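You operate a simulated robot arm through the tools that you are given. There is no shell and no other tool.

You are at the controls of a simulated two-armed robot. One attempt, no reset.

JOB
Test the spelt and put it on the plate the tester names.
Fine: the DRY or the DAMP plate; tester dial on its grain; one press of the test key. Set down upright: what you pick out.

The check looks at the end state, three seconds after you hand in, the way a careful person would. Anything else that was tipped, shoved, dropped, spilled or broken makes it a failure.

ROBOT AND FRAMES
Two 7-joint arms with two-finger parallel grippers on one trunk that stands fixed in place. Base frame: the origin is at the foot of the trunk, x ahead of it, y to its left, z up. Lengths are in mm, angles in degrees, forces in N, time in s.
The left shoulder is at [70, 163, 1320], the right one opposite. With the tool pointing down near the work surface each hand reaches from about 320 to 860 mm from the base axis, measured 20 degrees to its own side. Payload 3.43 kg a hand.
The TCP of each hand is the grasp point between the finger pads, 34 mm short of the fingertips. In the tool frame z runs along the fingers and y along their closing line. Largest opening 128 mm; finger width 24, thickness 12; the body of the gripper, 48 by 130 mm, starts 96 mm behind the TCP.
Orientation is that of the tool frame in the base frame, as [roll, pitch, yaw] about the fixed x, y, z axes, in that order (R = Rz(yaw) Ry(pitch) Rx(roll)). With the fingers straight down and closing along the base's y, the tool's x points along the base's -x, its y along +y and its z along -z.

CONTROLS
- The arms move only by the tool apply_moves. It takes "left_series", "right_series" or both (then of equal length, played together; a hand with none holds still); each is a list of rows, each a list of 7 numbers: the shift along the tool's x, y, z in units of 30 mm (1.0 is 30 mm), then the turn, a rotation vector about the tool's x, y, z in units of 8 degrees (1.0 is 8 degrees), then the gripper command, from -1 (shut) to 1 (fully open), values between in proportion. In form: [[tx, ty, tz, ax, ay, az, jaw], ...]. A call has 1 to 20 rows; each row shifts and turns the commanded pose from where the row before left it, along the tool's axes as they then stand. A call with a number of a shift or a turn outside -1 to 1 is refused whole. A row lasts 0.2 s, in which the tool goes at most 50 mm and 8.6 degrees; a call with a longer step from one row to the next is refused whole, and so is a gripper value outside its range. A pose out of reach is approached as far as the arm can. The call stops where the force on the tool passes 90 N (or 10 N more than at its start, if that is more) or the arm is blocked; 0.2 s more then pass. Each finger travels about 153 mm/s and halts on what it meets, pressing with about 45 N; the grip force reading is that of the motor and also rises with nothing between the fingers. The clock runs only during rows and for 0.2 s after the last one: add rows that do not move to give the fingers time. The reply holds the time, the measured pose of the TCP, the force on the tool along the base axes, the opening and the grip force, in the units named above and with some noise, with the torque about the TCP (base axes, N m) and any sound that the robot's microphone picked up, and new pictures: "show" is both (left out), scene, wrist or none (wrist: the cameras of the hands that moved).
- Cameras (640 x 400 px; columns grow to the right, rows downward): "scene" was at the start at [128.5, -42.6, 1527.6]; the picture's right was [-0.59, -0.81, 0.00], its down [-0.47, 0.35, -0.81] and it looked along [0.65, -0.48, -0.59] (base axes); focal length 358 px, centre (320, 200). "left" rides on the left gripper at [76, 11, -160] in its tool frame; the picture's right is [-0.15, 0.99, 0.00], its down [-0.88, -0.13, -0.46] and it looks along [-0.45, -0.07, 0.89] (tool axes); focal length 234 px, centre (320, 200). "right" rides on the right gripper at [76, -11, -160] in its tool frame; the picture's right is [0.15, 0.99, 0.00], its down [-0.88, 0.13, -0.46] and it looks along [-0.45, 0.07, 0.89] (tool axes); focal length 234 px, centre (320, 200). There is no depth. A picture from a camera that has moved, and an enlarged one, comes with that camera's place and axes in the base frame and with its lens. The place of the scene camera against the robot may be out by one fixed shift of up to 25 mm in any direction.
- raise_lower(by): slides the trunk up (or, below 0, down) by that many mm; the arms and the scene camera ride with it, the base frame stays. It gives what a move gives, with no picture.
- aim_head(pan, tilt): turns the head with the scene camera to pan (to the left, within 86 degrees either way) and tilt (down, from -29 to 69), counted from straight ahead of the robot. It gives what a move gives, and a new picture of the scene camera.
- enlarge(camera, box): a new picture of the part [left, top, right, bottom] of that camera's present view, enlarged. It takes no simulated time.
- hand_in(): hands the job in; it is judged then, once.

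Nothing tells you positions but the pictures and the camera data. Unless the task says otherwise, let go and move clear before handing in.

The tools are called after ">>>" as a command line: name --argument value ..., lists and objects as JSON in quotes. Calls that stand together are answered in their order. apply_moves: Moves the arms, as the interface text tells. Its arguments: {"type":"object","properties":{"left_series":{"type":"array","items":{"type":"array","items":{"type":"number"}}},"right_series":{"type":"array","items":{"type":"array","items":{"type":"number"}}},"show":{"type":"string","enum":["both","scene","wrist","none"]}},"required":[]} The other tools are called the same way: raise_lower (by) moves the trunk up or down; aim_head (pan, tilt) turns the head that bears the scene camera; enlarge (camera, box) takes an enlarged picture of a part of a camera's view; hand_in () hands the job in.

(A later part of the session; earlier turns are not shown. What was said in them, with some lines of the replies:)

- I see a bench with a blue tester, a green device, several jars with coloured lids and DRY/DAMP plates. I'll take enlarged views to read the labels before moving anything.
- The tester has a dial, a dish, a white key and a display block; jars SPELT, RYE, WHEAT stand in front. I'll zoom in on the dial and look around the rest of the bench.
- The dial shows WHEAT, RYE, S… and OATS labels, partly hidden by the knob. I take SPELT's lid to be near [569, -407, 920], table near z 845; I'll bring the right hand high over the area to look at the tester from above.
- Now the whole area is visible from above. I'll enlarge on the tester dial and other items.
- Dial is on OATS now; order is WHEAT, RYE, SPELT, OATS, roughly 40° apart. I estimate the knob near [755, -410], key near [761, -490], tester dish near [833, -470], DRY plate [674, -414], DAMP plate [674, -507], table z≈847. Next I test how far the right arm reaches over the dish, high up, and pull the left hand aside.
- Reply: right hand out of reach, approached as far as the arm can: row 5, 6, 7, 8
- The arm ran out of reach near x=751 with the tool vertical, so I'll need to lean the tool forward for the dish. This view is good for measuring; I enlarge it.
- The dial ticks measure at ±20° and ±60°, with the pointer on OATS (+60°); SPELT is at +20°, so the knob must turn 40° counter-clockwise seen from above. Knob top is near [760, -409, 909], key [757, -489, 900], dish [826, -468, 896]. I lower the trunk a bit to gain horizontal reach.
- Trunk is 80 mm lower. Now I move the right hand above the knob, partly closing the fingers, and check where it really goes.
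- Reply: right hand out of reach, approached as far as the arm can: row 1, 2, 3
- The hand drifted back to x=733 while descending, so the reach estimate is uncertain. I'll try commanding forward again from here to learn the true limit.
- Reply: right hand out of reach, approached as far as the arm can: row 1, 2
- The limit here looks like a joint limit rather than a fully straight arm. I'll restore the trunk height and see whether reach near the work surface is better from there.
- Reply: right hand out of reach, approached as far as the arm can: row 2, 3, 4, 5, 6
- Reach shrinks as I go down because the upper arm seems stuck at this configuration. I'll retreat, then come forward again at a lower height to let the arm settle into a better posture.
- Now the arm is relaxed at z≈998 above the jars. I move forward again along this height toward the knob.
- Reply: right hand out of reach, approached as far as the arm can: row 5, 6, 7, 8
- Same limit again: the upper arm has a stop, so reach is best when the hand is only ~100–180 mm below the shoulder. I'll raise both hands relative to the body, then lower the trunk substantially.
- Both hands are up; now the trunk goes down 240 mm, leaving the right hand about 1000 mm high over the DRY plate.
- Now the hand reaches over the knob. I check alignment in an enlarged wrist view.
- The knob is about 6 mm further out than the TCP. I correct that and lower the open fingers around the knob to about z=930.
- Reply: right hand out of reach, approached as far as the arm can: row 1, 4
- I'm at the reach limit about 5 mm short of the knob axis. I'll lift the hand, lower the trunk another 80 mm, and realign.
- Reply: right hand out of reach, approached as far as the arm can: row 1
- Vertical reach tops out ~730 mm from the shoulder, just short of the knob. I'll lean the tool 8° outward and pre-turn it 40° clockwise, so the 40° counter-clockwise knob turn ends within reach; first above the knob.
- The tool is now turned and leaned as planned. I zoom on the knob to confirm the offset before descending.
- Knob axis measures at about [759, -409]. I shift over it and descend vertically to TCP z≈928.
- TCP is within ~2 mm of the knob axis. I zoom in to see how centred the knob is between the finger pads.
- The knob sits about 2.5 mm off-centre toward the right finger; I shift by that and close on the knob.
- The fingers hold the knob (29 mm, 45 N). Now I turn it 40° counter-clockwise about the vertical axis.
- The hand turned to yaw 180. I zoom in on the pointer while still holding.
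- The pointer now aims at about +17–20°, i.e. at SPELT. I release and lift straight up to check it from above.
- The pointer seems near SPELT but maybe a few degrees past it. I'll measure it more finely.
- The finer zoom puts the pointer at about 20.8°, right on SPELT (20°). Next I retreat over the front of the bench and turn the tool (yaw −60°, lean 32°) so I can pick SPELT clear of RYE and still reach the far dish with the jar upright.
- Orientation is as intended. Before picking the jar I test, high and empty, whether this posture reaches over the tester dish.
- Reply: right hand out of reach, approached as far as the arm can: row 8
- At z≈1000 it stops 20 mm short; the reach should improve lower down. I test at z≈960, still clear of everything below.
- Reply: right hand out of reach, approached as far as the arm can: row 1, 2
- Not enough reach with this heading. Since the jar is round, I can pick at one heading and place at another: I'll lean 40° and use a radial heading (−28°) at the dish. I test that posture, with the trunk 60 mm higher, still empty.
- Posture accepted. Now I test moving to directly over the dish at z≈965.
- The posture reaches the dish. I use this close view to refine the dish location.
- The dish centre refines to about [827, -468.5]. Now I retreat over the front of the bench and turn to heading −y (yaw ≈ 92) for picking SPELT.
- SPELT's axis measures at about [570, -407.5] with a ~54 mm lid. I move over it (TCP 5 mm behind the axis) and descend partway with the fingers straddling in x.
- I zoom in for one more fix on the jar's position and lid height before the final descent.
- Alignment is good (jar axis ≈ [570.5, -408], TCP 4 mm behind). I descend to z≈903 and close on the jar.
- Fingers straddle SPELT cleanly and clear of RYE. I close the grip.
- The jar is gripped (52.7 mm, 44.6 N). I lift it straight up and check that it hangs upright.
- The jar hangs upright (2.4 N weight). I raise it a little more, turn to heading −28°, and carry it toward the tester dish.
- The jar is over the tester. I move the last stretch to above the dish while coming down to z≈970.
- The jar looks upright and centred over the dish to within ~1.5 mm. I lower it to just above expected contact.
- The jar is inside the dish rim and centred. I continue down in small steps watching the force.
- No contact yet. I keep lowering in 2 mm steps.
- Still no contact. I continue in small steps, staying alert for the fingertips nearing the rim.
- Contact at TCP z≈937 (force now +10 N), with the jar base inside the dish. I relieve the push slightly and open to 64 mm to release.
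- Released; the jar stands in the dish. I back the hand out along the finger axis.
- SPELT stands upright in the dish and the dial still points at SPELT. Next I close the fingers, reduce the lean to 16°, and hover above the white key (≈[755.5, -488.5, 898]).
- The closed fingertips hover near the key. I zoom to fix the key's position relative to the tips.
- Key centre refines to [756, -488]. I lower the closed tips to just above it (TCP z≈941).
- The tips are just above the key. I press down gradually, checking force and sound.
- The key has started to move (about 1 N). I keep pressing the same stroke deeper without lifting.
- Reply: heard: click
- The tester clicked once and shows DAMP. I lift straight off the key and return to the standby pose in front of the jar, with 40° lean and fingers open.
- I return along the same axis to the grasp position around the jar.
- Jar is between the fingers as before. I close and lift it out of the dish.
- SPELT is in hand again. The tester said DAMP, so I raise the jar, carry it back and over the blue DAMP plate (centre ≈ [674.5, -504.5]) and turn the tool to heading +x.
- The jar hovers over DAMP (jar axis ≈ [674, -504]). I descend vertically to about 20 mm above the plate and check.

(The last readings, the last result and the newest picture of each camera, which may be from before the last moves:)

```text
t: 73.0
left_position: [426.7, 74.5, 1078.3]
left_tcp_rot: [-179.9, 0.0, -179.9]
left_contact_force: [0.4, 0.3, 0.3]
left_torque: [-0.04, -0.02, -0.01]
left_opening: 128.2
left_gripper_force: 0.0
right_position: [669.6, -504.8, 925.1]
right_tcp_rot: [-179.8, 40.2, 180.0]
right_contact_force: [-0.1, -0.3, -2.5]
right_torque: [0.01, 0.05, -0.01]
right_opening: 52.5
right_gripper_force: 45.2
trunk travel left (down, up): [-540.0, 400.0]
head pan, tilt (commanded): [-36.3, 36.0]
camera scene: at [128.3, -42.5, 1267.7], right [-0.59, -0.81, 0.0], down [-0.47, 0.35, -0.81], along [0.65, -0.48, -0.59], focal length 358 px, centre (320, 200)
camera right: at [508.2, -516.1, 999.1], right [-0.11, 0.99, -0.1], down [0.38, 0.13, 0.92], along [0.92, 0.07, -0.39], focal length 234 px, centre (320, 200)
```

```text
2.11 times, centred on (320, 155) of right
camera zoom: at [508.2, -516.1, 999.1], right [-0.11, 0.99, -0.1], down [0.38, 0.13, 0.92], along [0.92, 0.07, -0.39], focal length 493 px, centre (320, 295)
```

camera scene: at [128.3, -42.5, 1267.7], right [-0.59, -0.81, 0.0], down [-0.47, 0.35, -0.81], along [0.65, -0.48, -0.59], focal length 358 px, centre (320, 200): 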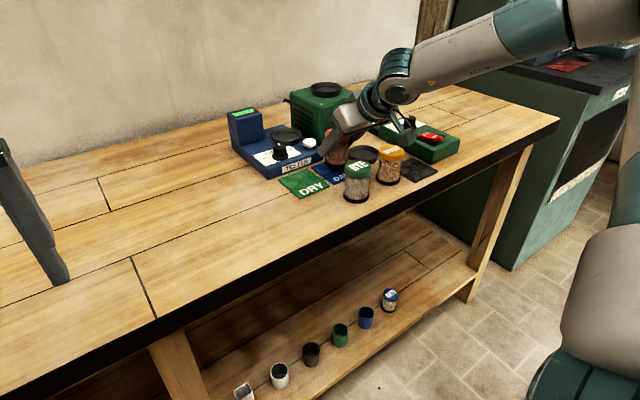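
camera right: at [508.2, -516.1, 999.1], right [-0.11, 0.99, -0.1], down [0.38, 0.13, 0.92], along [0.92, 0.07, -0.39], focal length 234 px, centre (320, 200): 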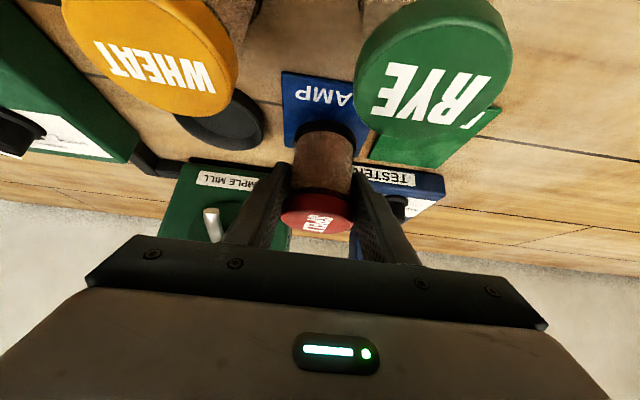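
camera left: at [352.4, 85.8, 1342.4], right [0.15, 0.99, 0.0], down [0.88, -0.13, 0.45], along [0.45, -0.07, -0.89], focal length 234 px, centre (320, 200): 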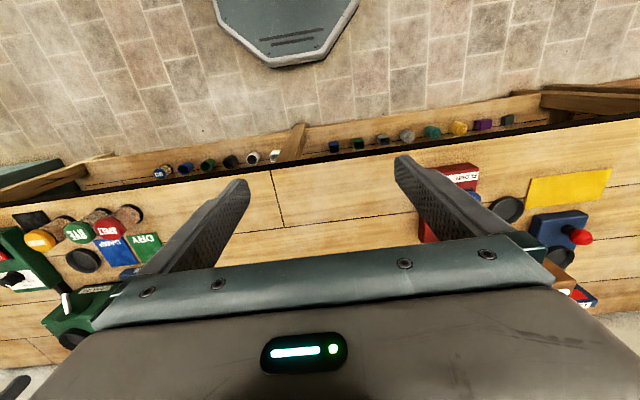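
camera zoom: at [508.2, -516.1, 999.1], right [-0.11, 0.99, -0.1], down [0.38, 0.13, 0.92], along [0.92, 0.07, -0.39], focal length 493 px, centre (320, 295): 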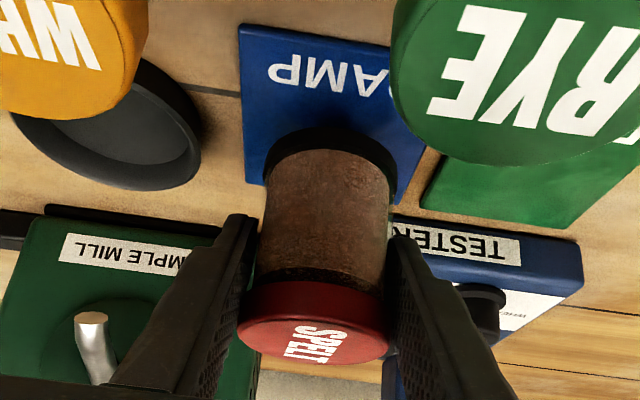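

The jar is over the blue plate, clear of RYE, WHEAT and the tester. I lower further, then in small steps to contact.

>>> apply_moves --right_series '[[0.129, 0, 0.153, 0, 0, 0, -0.35], [0.129, 0, 0.153, 0, 0, 0, -0.35], [0, 0, 0, 0, 0, 0, -0.35]]' --show "none"

>>> apply_moves --right_series '[[0.0431, 0, 0.0509, 0, 0, 0, -0.35], [0, 0, 0, 0, 0, 0, -0.35]]' --show "none"

>>> apply_moves --right_series '[[0.0431, 0, 0.0509, 0, 0, 0, -0.35], [0, 0, 0, 0, 0, 0, -0.35]]' --show "none"

```text
t: 73.8
left_position: [426.2, 73.9, 1077.2]
left_tcp_rot: [180.0, 0.0, -179.9]
left_contact_force: [-0.1, -0.6, 0.1]
left_torque: [0.01, 0.0, -0.01]
left_opening: 128.0
left_gripper_force: 0.1
right_position: [669.5, -506.1, 913.4]
right_tcp_rot: [-179.9, 40.2, -180.0]
right_contact_force: [-0.1, 0.7, -2.6]
right_torque: [-0.01, 0.05, 0.05]
right_opening: 52.3
right_gripper_force: 45.1
trunk travel left (down, up): [-540.0, 400.0]
head pan, tilt (commanded): [-36.3, 36.0]
```

```text
t: 74.4
left_position: [427.3, 74.0, 1078.3]
left_tcp_rot: [-179.9, 0.0, -179.9]
left_contact_force: [-0.1, -0.7, -0.2]
left_torque: [0.03, -0.01, 0.0]
left_opening: 128.1
left_gripper_force: 0.2
right_position: [668.6, -505.5, 911.6]
right_tcp_rot: [-179.9, 40.1, 180.0]
right_contact_force: [0.2, -1.0, -2.8]
right_torque: [-0.01, 0.0, 0.01]
right_opening: 52.6
right_gripper_force: 45.1
trunk travel left (down, up): [-540.0, 400.0]
head pan, tilt (commanded): [-36.3, 36.0]
```

```text
t: 75.0
left_position: [428.2, 73.2, 1077.5]
left_tcp_rot: [180.0, 0.0, -179.9]
left_contact_force: [0.2, 1.1, 0.4]
left_torque: [-0.05, 0.01, 0.02]
left_opening: 128.3
left_gripper_force: 0.2
right_position: [669.0, -504.5, 910.1]
right_tcp_rot: [-179.9, 40.2, -179.9]
right_contact_force: [-0.4, -0.5, -3.1]
right_torque: [0.0, -0.02, 0.01]
right_opening: 52.8
right_gripper_force: 45.5
trunk travel left (down, up): [-540.0, 400.0]
head pan, tilt (commanded): [-36.3, 36.0]
```

Still hanging freely at z≈910. I continue in 1.5–2 mm steps.

>>> apply_moves --right_series '[[0.0431, 0, 0.0509, 0, 0, 0, -0.35], [0, 0, 0, 0, 0, 0, -0.35]]' --show "none"

>>> apply_moves --right_series '[[0.0323, 0, 0.0381, 0, 0, 0, -0.35], [0, 0, 0, 0, 0, 0, -0.35]]' --show "none"

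```text
t: 75.6
left_position: [426.9, 74.0, 1079.0]
left_tcp_rot: [180.0, 0.0, -179.9]
left_contact_force: [0.2, 0.3, 0.7]
left_torque: [0.02, -0.01, 0.0]
left_opening: 127.6
left_gripper_force: 0.0
right_position: [669.4, -505.6, 908.6]
right_tcp_rot: [-179.9, 40.2, -179.9]
right_contact_force: [0.2, 0.1, -1.9]
right_torque: [-0.07, 0.02, 0.01]
right_opening: 52.7
right_gripper_force: 45.1
trunk travel left (down, up): [-540.0, 400.0]
head pan, tilt (commanded): [-36.3, 36.0]
```

```text
t: 76.2
left_position: [425.8, 73.7, 1078.6]
left_tcp_rot: [-180.0, -0.1, -179.8]
left_contact_force: [0.0, -0.3, -0.2]
left_torque: [-0.02, 0.02, 0.02]
left_opening: 128.1
left_gripper_force: 0.0
right_position: [669.6, -504.4, 906.6]
right_tcp_rot: [-179.9, 40.4, -179.9]
right_contact_force: [0.2, -0.6, 2.6]
right_torque: [-0.12, 0.05, 0.0]
right_opening: 52.9
right_gripper_force: 45.1
trunk travel left (down, up): [-540.0, 400.0]
head pan, tilt (commanded): [-36.3, 36.0]
```

Contact on the plate (force flipped to +2.6 N). I open the fingers to release the jar.

>>> apply_moves --right_series '[[0.01, 0, 0.012, 0, 0, 0, -0.35], [0, 0, 0, 0, 0, 0, -0.15], [0, 0, 0, 0, 0, 0, -0.05], [0, 0, 0, 0, 0, 0, 0], [0, 0, 0, 0, 0, 0, 0]]' --show "both"

>>> enlarge --camera "right" --box '[220, 60, 420, 250]'

>>> enlarge --camera "scene" --box '[280, 90, 420, 210]'

```text
t: 77.4
left_position: [426.8, 73.9, 1078.1]
left_tcp_rot: [180.0, -0.1, -179.9]
left_contact_force: [0.2, -0.1, -0.7]
left_torque: [0.01, 0.04, 0.01]
left_opening: 128.1
left_gripper_force: 0.1
right_position: [669.6, -505.0, 906.2]
right_tcp_rot: [-179.9, 40.2, -179.9]
right_contact_force: [-0.1, -0.2, 0.0]
right_torque: [0.0, -0.01, 0.02]
right_opening: 64.0
right_gripper_force: 0.0
trunk travel left (down, up): [-540.0, 400.0]
head pan, tilt (commanded): [-36.3, 36.0]
camera scene: at [128.4, -42.5, 1267.6], right [-0.59, -0.81, 0.0], down [-0.47, 0.35, -0.81], along [0.65, -0.48, -0.59], focal length 358 px, centre (320, 200)
camera right: at [508.3, -516.0, 979.5], right [-0.11, 0.99, -0.1], down [0.38, 0.13, 0.92], along [0.92, 0.07, -0.39], focal length 234 px, centre (320, 200)
```

scene: 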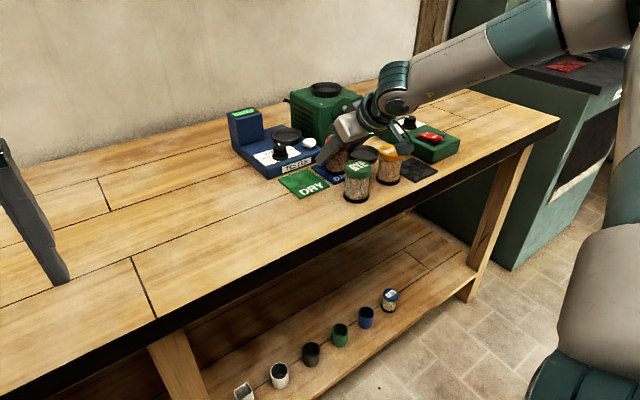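
right: 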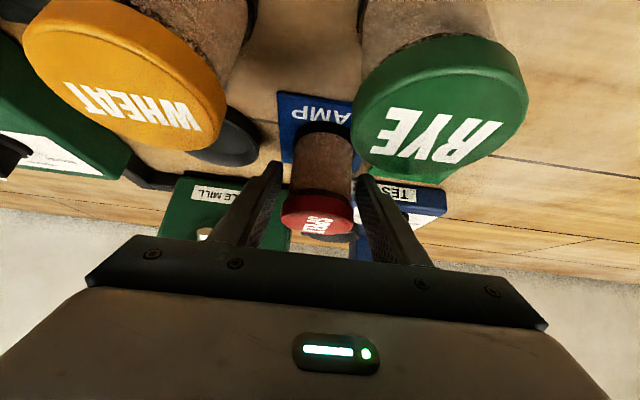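

```text
2.11 times, centred on (320, 155) of right
camera zoom: at [508.3, -516.0, 979.5], right [-0.11, 0.99, -0.1], down [0.38, 0.13, 0.92], along [0.92, 0.07, -0.39], focal length 493 px, centre (320, 295)
```

zoom: 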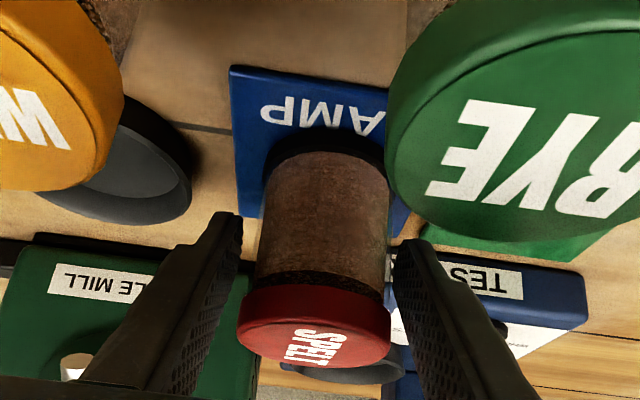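

```text
3.33 times, centred on (350, 150) of scene
camera zoom: at [128.4, -42.5, 1267.6], right [-0.59, -0.81, 0.0], down [-0.47, 0.35, -0.81], along [0.65, -0.48, -0.59], focal length 1192 px, centre (220, 367)
```

zoom: 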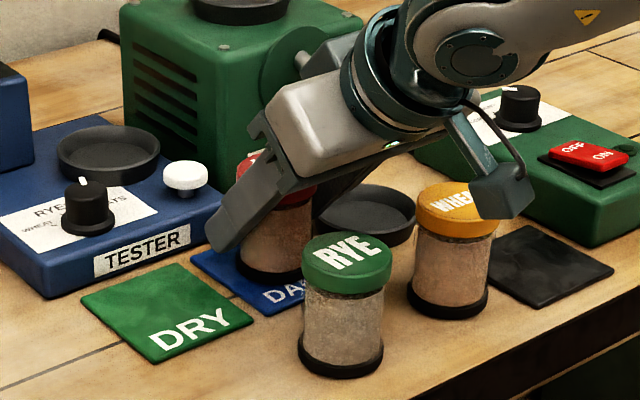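

The jar is released and standing on DAMP. I back the hand out along the finger axis, up and away from the jars.

>>> apply_moves --right_series '[[0, 0, -0.4, 0, 0, 0, 0], [0, 0, -0.8, 0, 0, 0, 0], [0, 0, -1, 0, 0, 0, 0], [0, 0, -1, 0, 0, 0, 0], [-0.6455, 0, -0.7638, 0, 0, 0, 0], [-0.6455, 0, -0.7638, 0, 0, 0, 0], [0, 0, 0, 0, 0, 0, 0]]' --show "both"

>>> enlarge --camera "scene" --box '[220, 80, 440, 220]'

>>> enlarge --camera "right" --box '[160, 0, 480, 200]'

```text
t: 79.0
left_position: [426.0, 74.2, 1078.2]
left_tcp_rot: [180.0, -0.1, -179.9]
left_contact_force: [0.1, 0.5, -0.1]
left_torque: [0.01, 0.01, -0.01]
left_opening: 128.1
left_gripper_force: 0.1
right_position: [608.0, -504.4, 1039.9]
right_tcp_rot: [-179.9, 40.3, -179.9]
right_contact_force: [0.2, -0.2, 0.0]
right_torque: [0.02, 0.03, 0.01]
right_opening: 64.3
right_gripper_force: 0.0
trunk travel left (down, up): [-540.0, 400.0]
head pan, tilt (commanded): [-36.3, 36.0]
camera scene: at [128.8, -42.7, 1267.6], right [-0.59, -0.81, 0.0], down [-0.47, 0.35, -0.81], along [0.65, -0.48, -0.59], focal length 358 px, centre (320, 200)
camera right: at [447.5, -515.5, 1113.0], right [-0.11, 0.99, -0.1], down [0.38, 0.13, 0.92], along [0.92, 0.07, -0.39], focal length 234 px, centre (320, 200)
```

scene: 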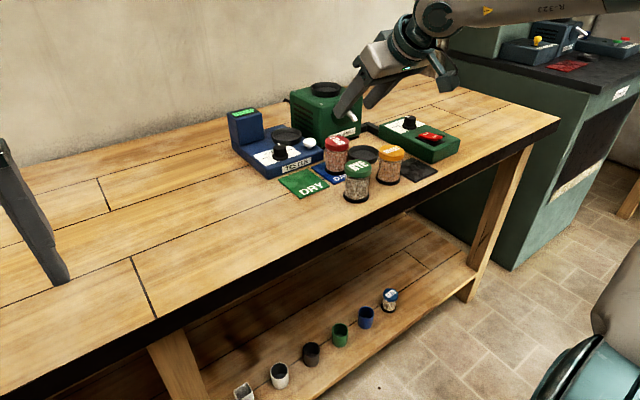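
right: 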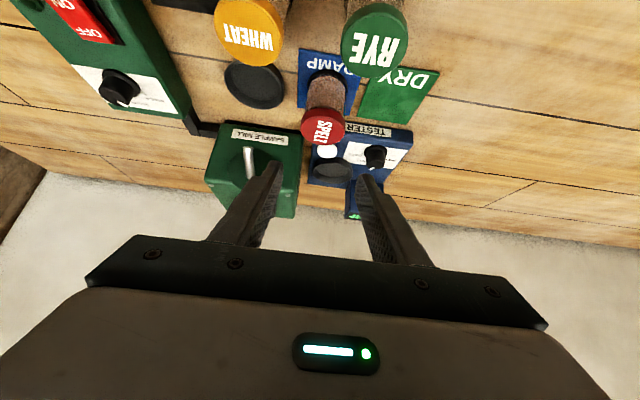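

```text
2.86 times, centred on (330, 150) of scene
camera zoom: at [128.8, -42.7, 1267.6], right [-0.59, -0.81, 0.0], down [-0.47, 0.35, -0.81], along [0.65, -0.48, -0.59], focal length 1022 px, centre (291, 343)
```

zoom: 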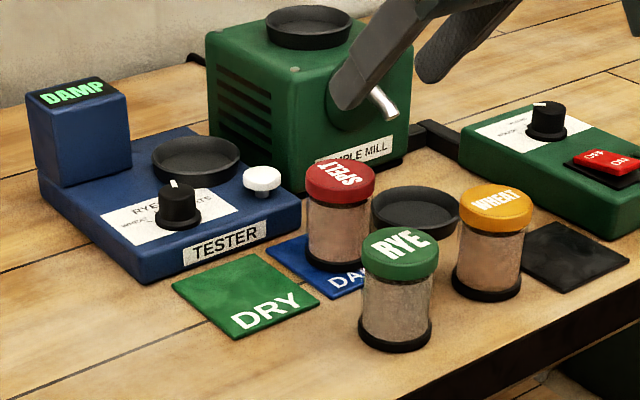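

```text
2.00 times, centred on (320, 100) of right
camera zoom: at [447.5, -515.5, 1113.0], right [-0.11, 0.99, -0.1], down [0.38, 0.13, 0.92], along [0.92, 0.07, -0.39], focal length 468 px, centre (320, 400)
```

zoom: 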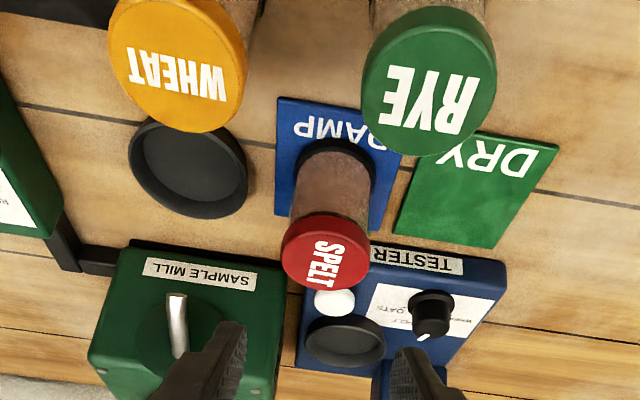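

SPELT stands upright inside the blue DAMP plate; tester still reads DAMP with the dial on SPELT, and the other items look untouched. I raise the hand well clear for a final look.

>>> apply_moves --right_series '[[-0.6455, 0, -0.7638, 0, 0, 0, 0], [-0.6455, 0, -0.7638, 0, 0, 0, 0], [-0.6455, 0, -0.7638, 0, 0, 0, 0], [0.7, 0, -0.6, 0, 0, 0, 0], [0.7, 0, -0.6, 0, 0, 0, 0], [0, 0, 0, 0, 0, 0, 0]]' --show "both"

>>> enlarge --camera "scene" --box '[220, 80, 480, 220]'

>>> enlarge --camera "scene" --box '[300, 120, 380, 200]'

```text
t: 80.4
left_position: [426.8, 71.9, 1077.8]
left_tcp_rot: [180.0, 0.0, -179.9]
left_contact_force: [0.0, 0.3, 0.9]
left_torque: [-0.01, 0.03, 0.02]
left_opening: 127.9
left_gripper_force: 0.1
right_position: [554.7, -504.8, 1130.9]
right_tcp_rot: [-180.0, 40.2, 180.0]
right_contact_force: [0.1, -0.8, -0.1]
right_torque: [0.0, -0.02, -0.01]
right_opening: 64.3
right_gripper_force: 0.1
trunk travel left (down, up): [-540.0, 400.0]
head pan, tilt (commanded): [-36.3, 36.0]
camera scene: at [129.1, -42.1, 1267.6], right [-0.59, -0.81, 0.0], down [-0.47, 0.35, -0.81], along [0.65, -0.48, -0.59], focal length 358 px, centre (320, 200)
camera right: at [392.5, -515.4, 1203.8], right [-0.11, 0.99, -0.1], down [0.38, 0.13, 0.92], along [0.92, 0.07, -0.39], focal length 234 px, centre (320, 200)
```

scene: 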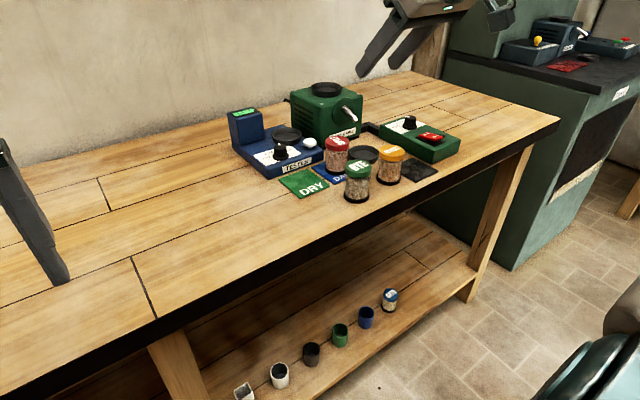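
right: 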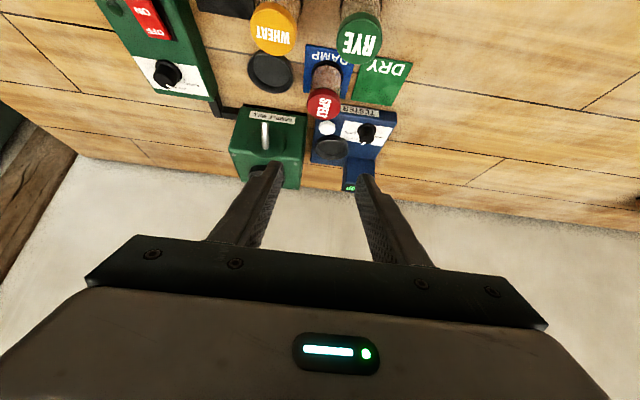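

```text
2.46 times, centred on (350, 150) of scene
camera zoom: at [129.1, -42.1, 1267.6], right [-0.59, -0.81, 0.0], down [-0.47, 0.35, -0.81], along [0.65, -0.48, -0.59], focal length 880 px, centre (246, 323)
```

zoom: 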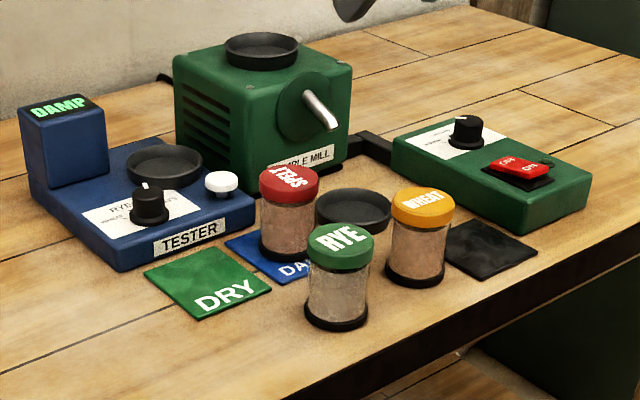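

```text
5.00 times, centred on (340, 160) of scene
camera zoom: at [129.1, -42.1, 1267.6], right [-0.59, -0.81, 0.0], down [-0.47, 0.35, -0.81], along [0.65, -0.48, -0.59], focal length 1788 px, centre (220, 400)
```

zoom: 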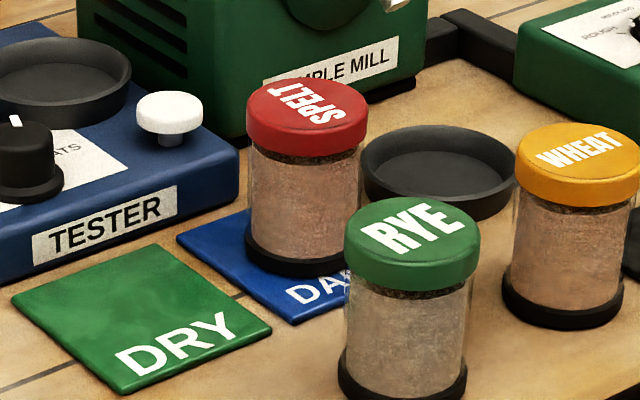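

The SPELT jar stands upright and centred on the blue DAMP plate. The display reads DAMP after one key press, the dial is on SPELT, and nothing else has moved. Both hands are clear, so I hand in.

>>> hand_in

```text
The job is handed in.
```

The spelt tested as DAMP, and its jar now stands upright on the DAMP plate. I have handed the job in, but no verdict came back.

- **Dial:** I turned it from OATS to SPELT, and it still pointed there in the last pictures.
- **Test:** With the jar in the tester's dish, I pressed the key once. There was one click and the display showed DAMP.
- **Other items:** The other jars, the plates, the mill and the loose dish looked untouched in the final view.
- **Hands:** Both were open and clear of the bench when I handed in.
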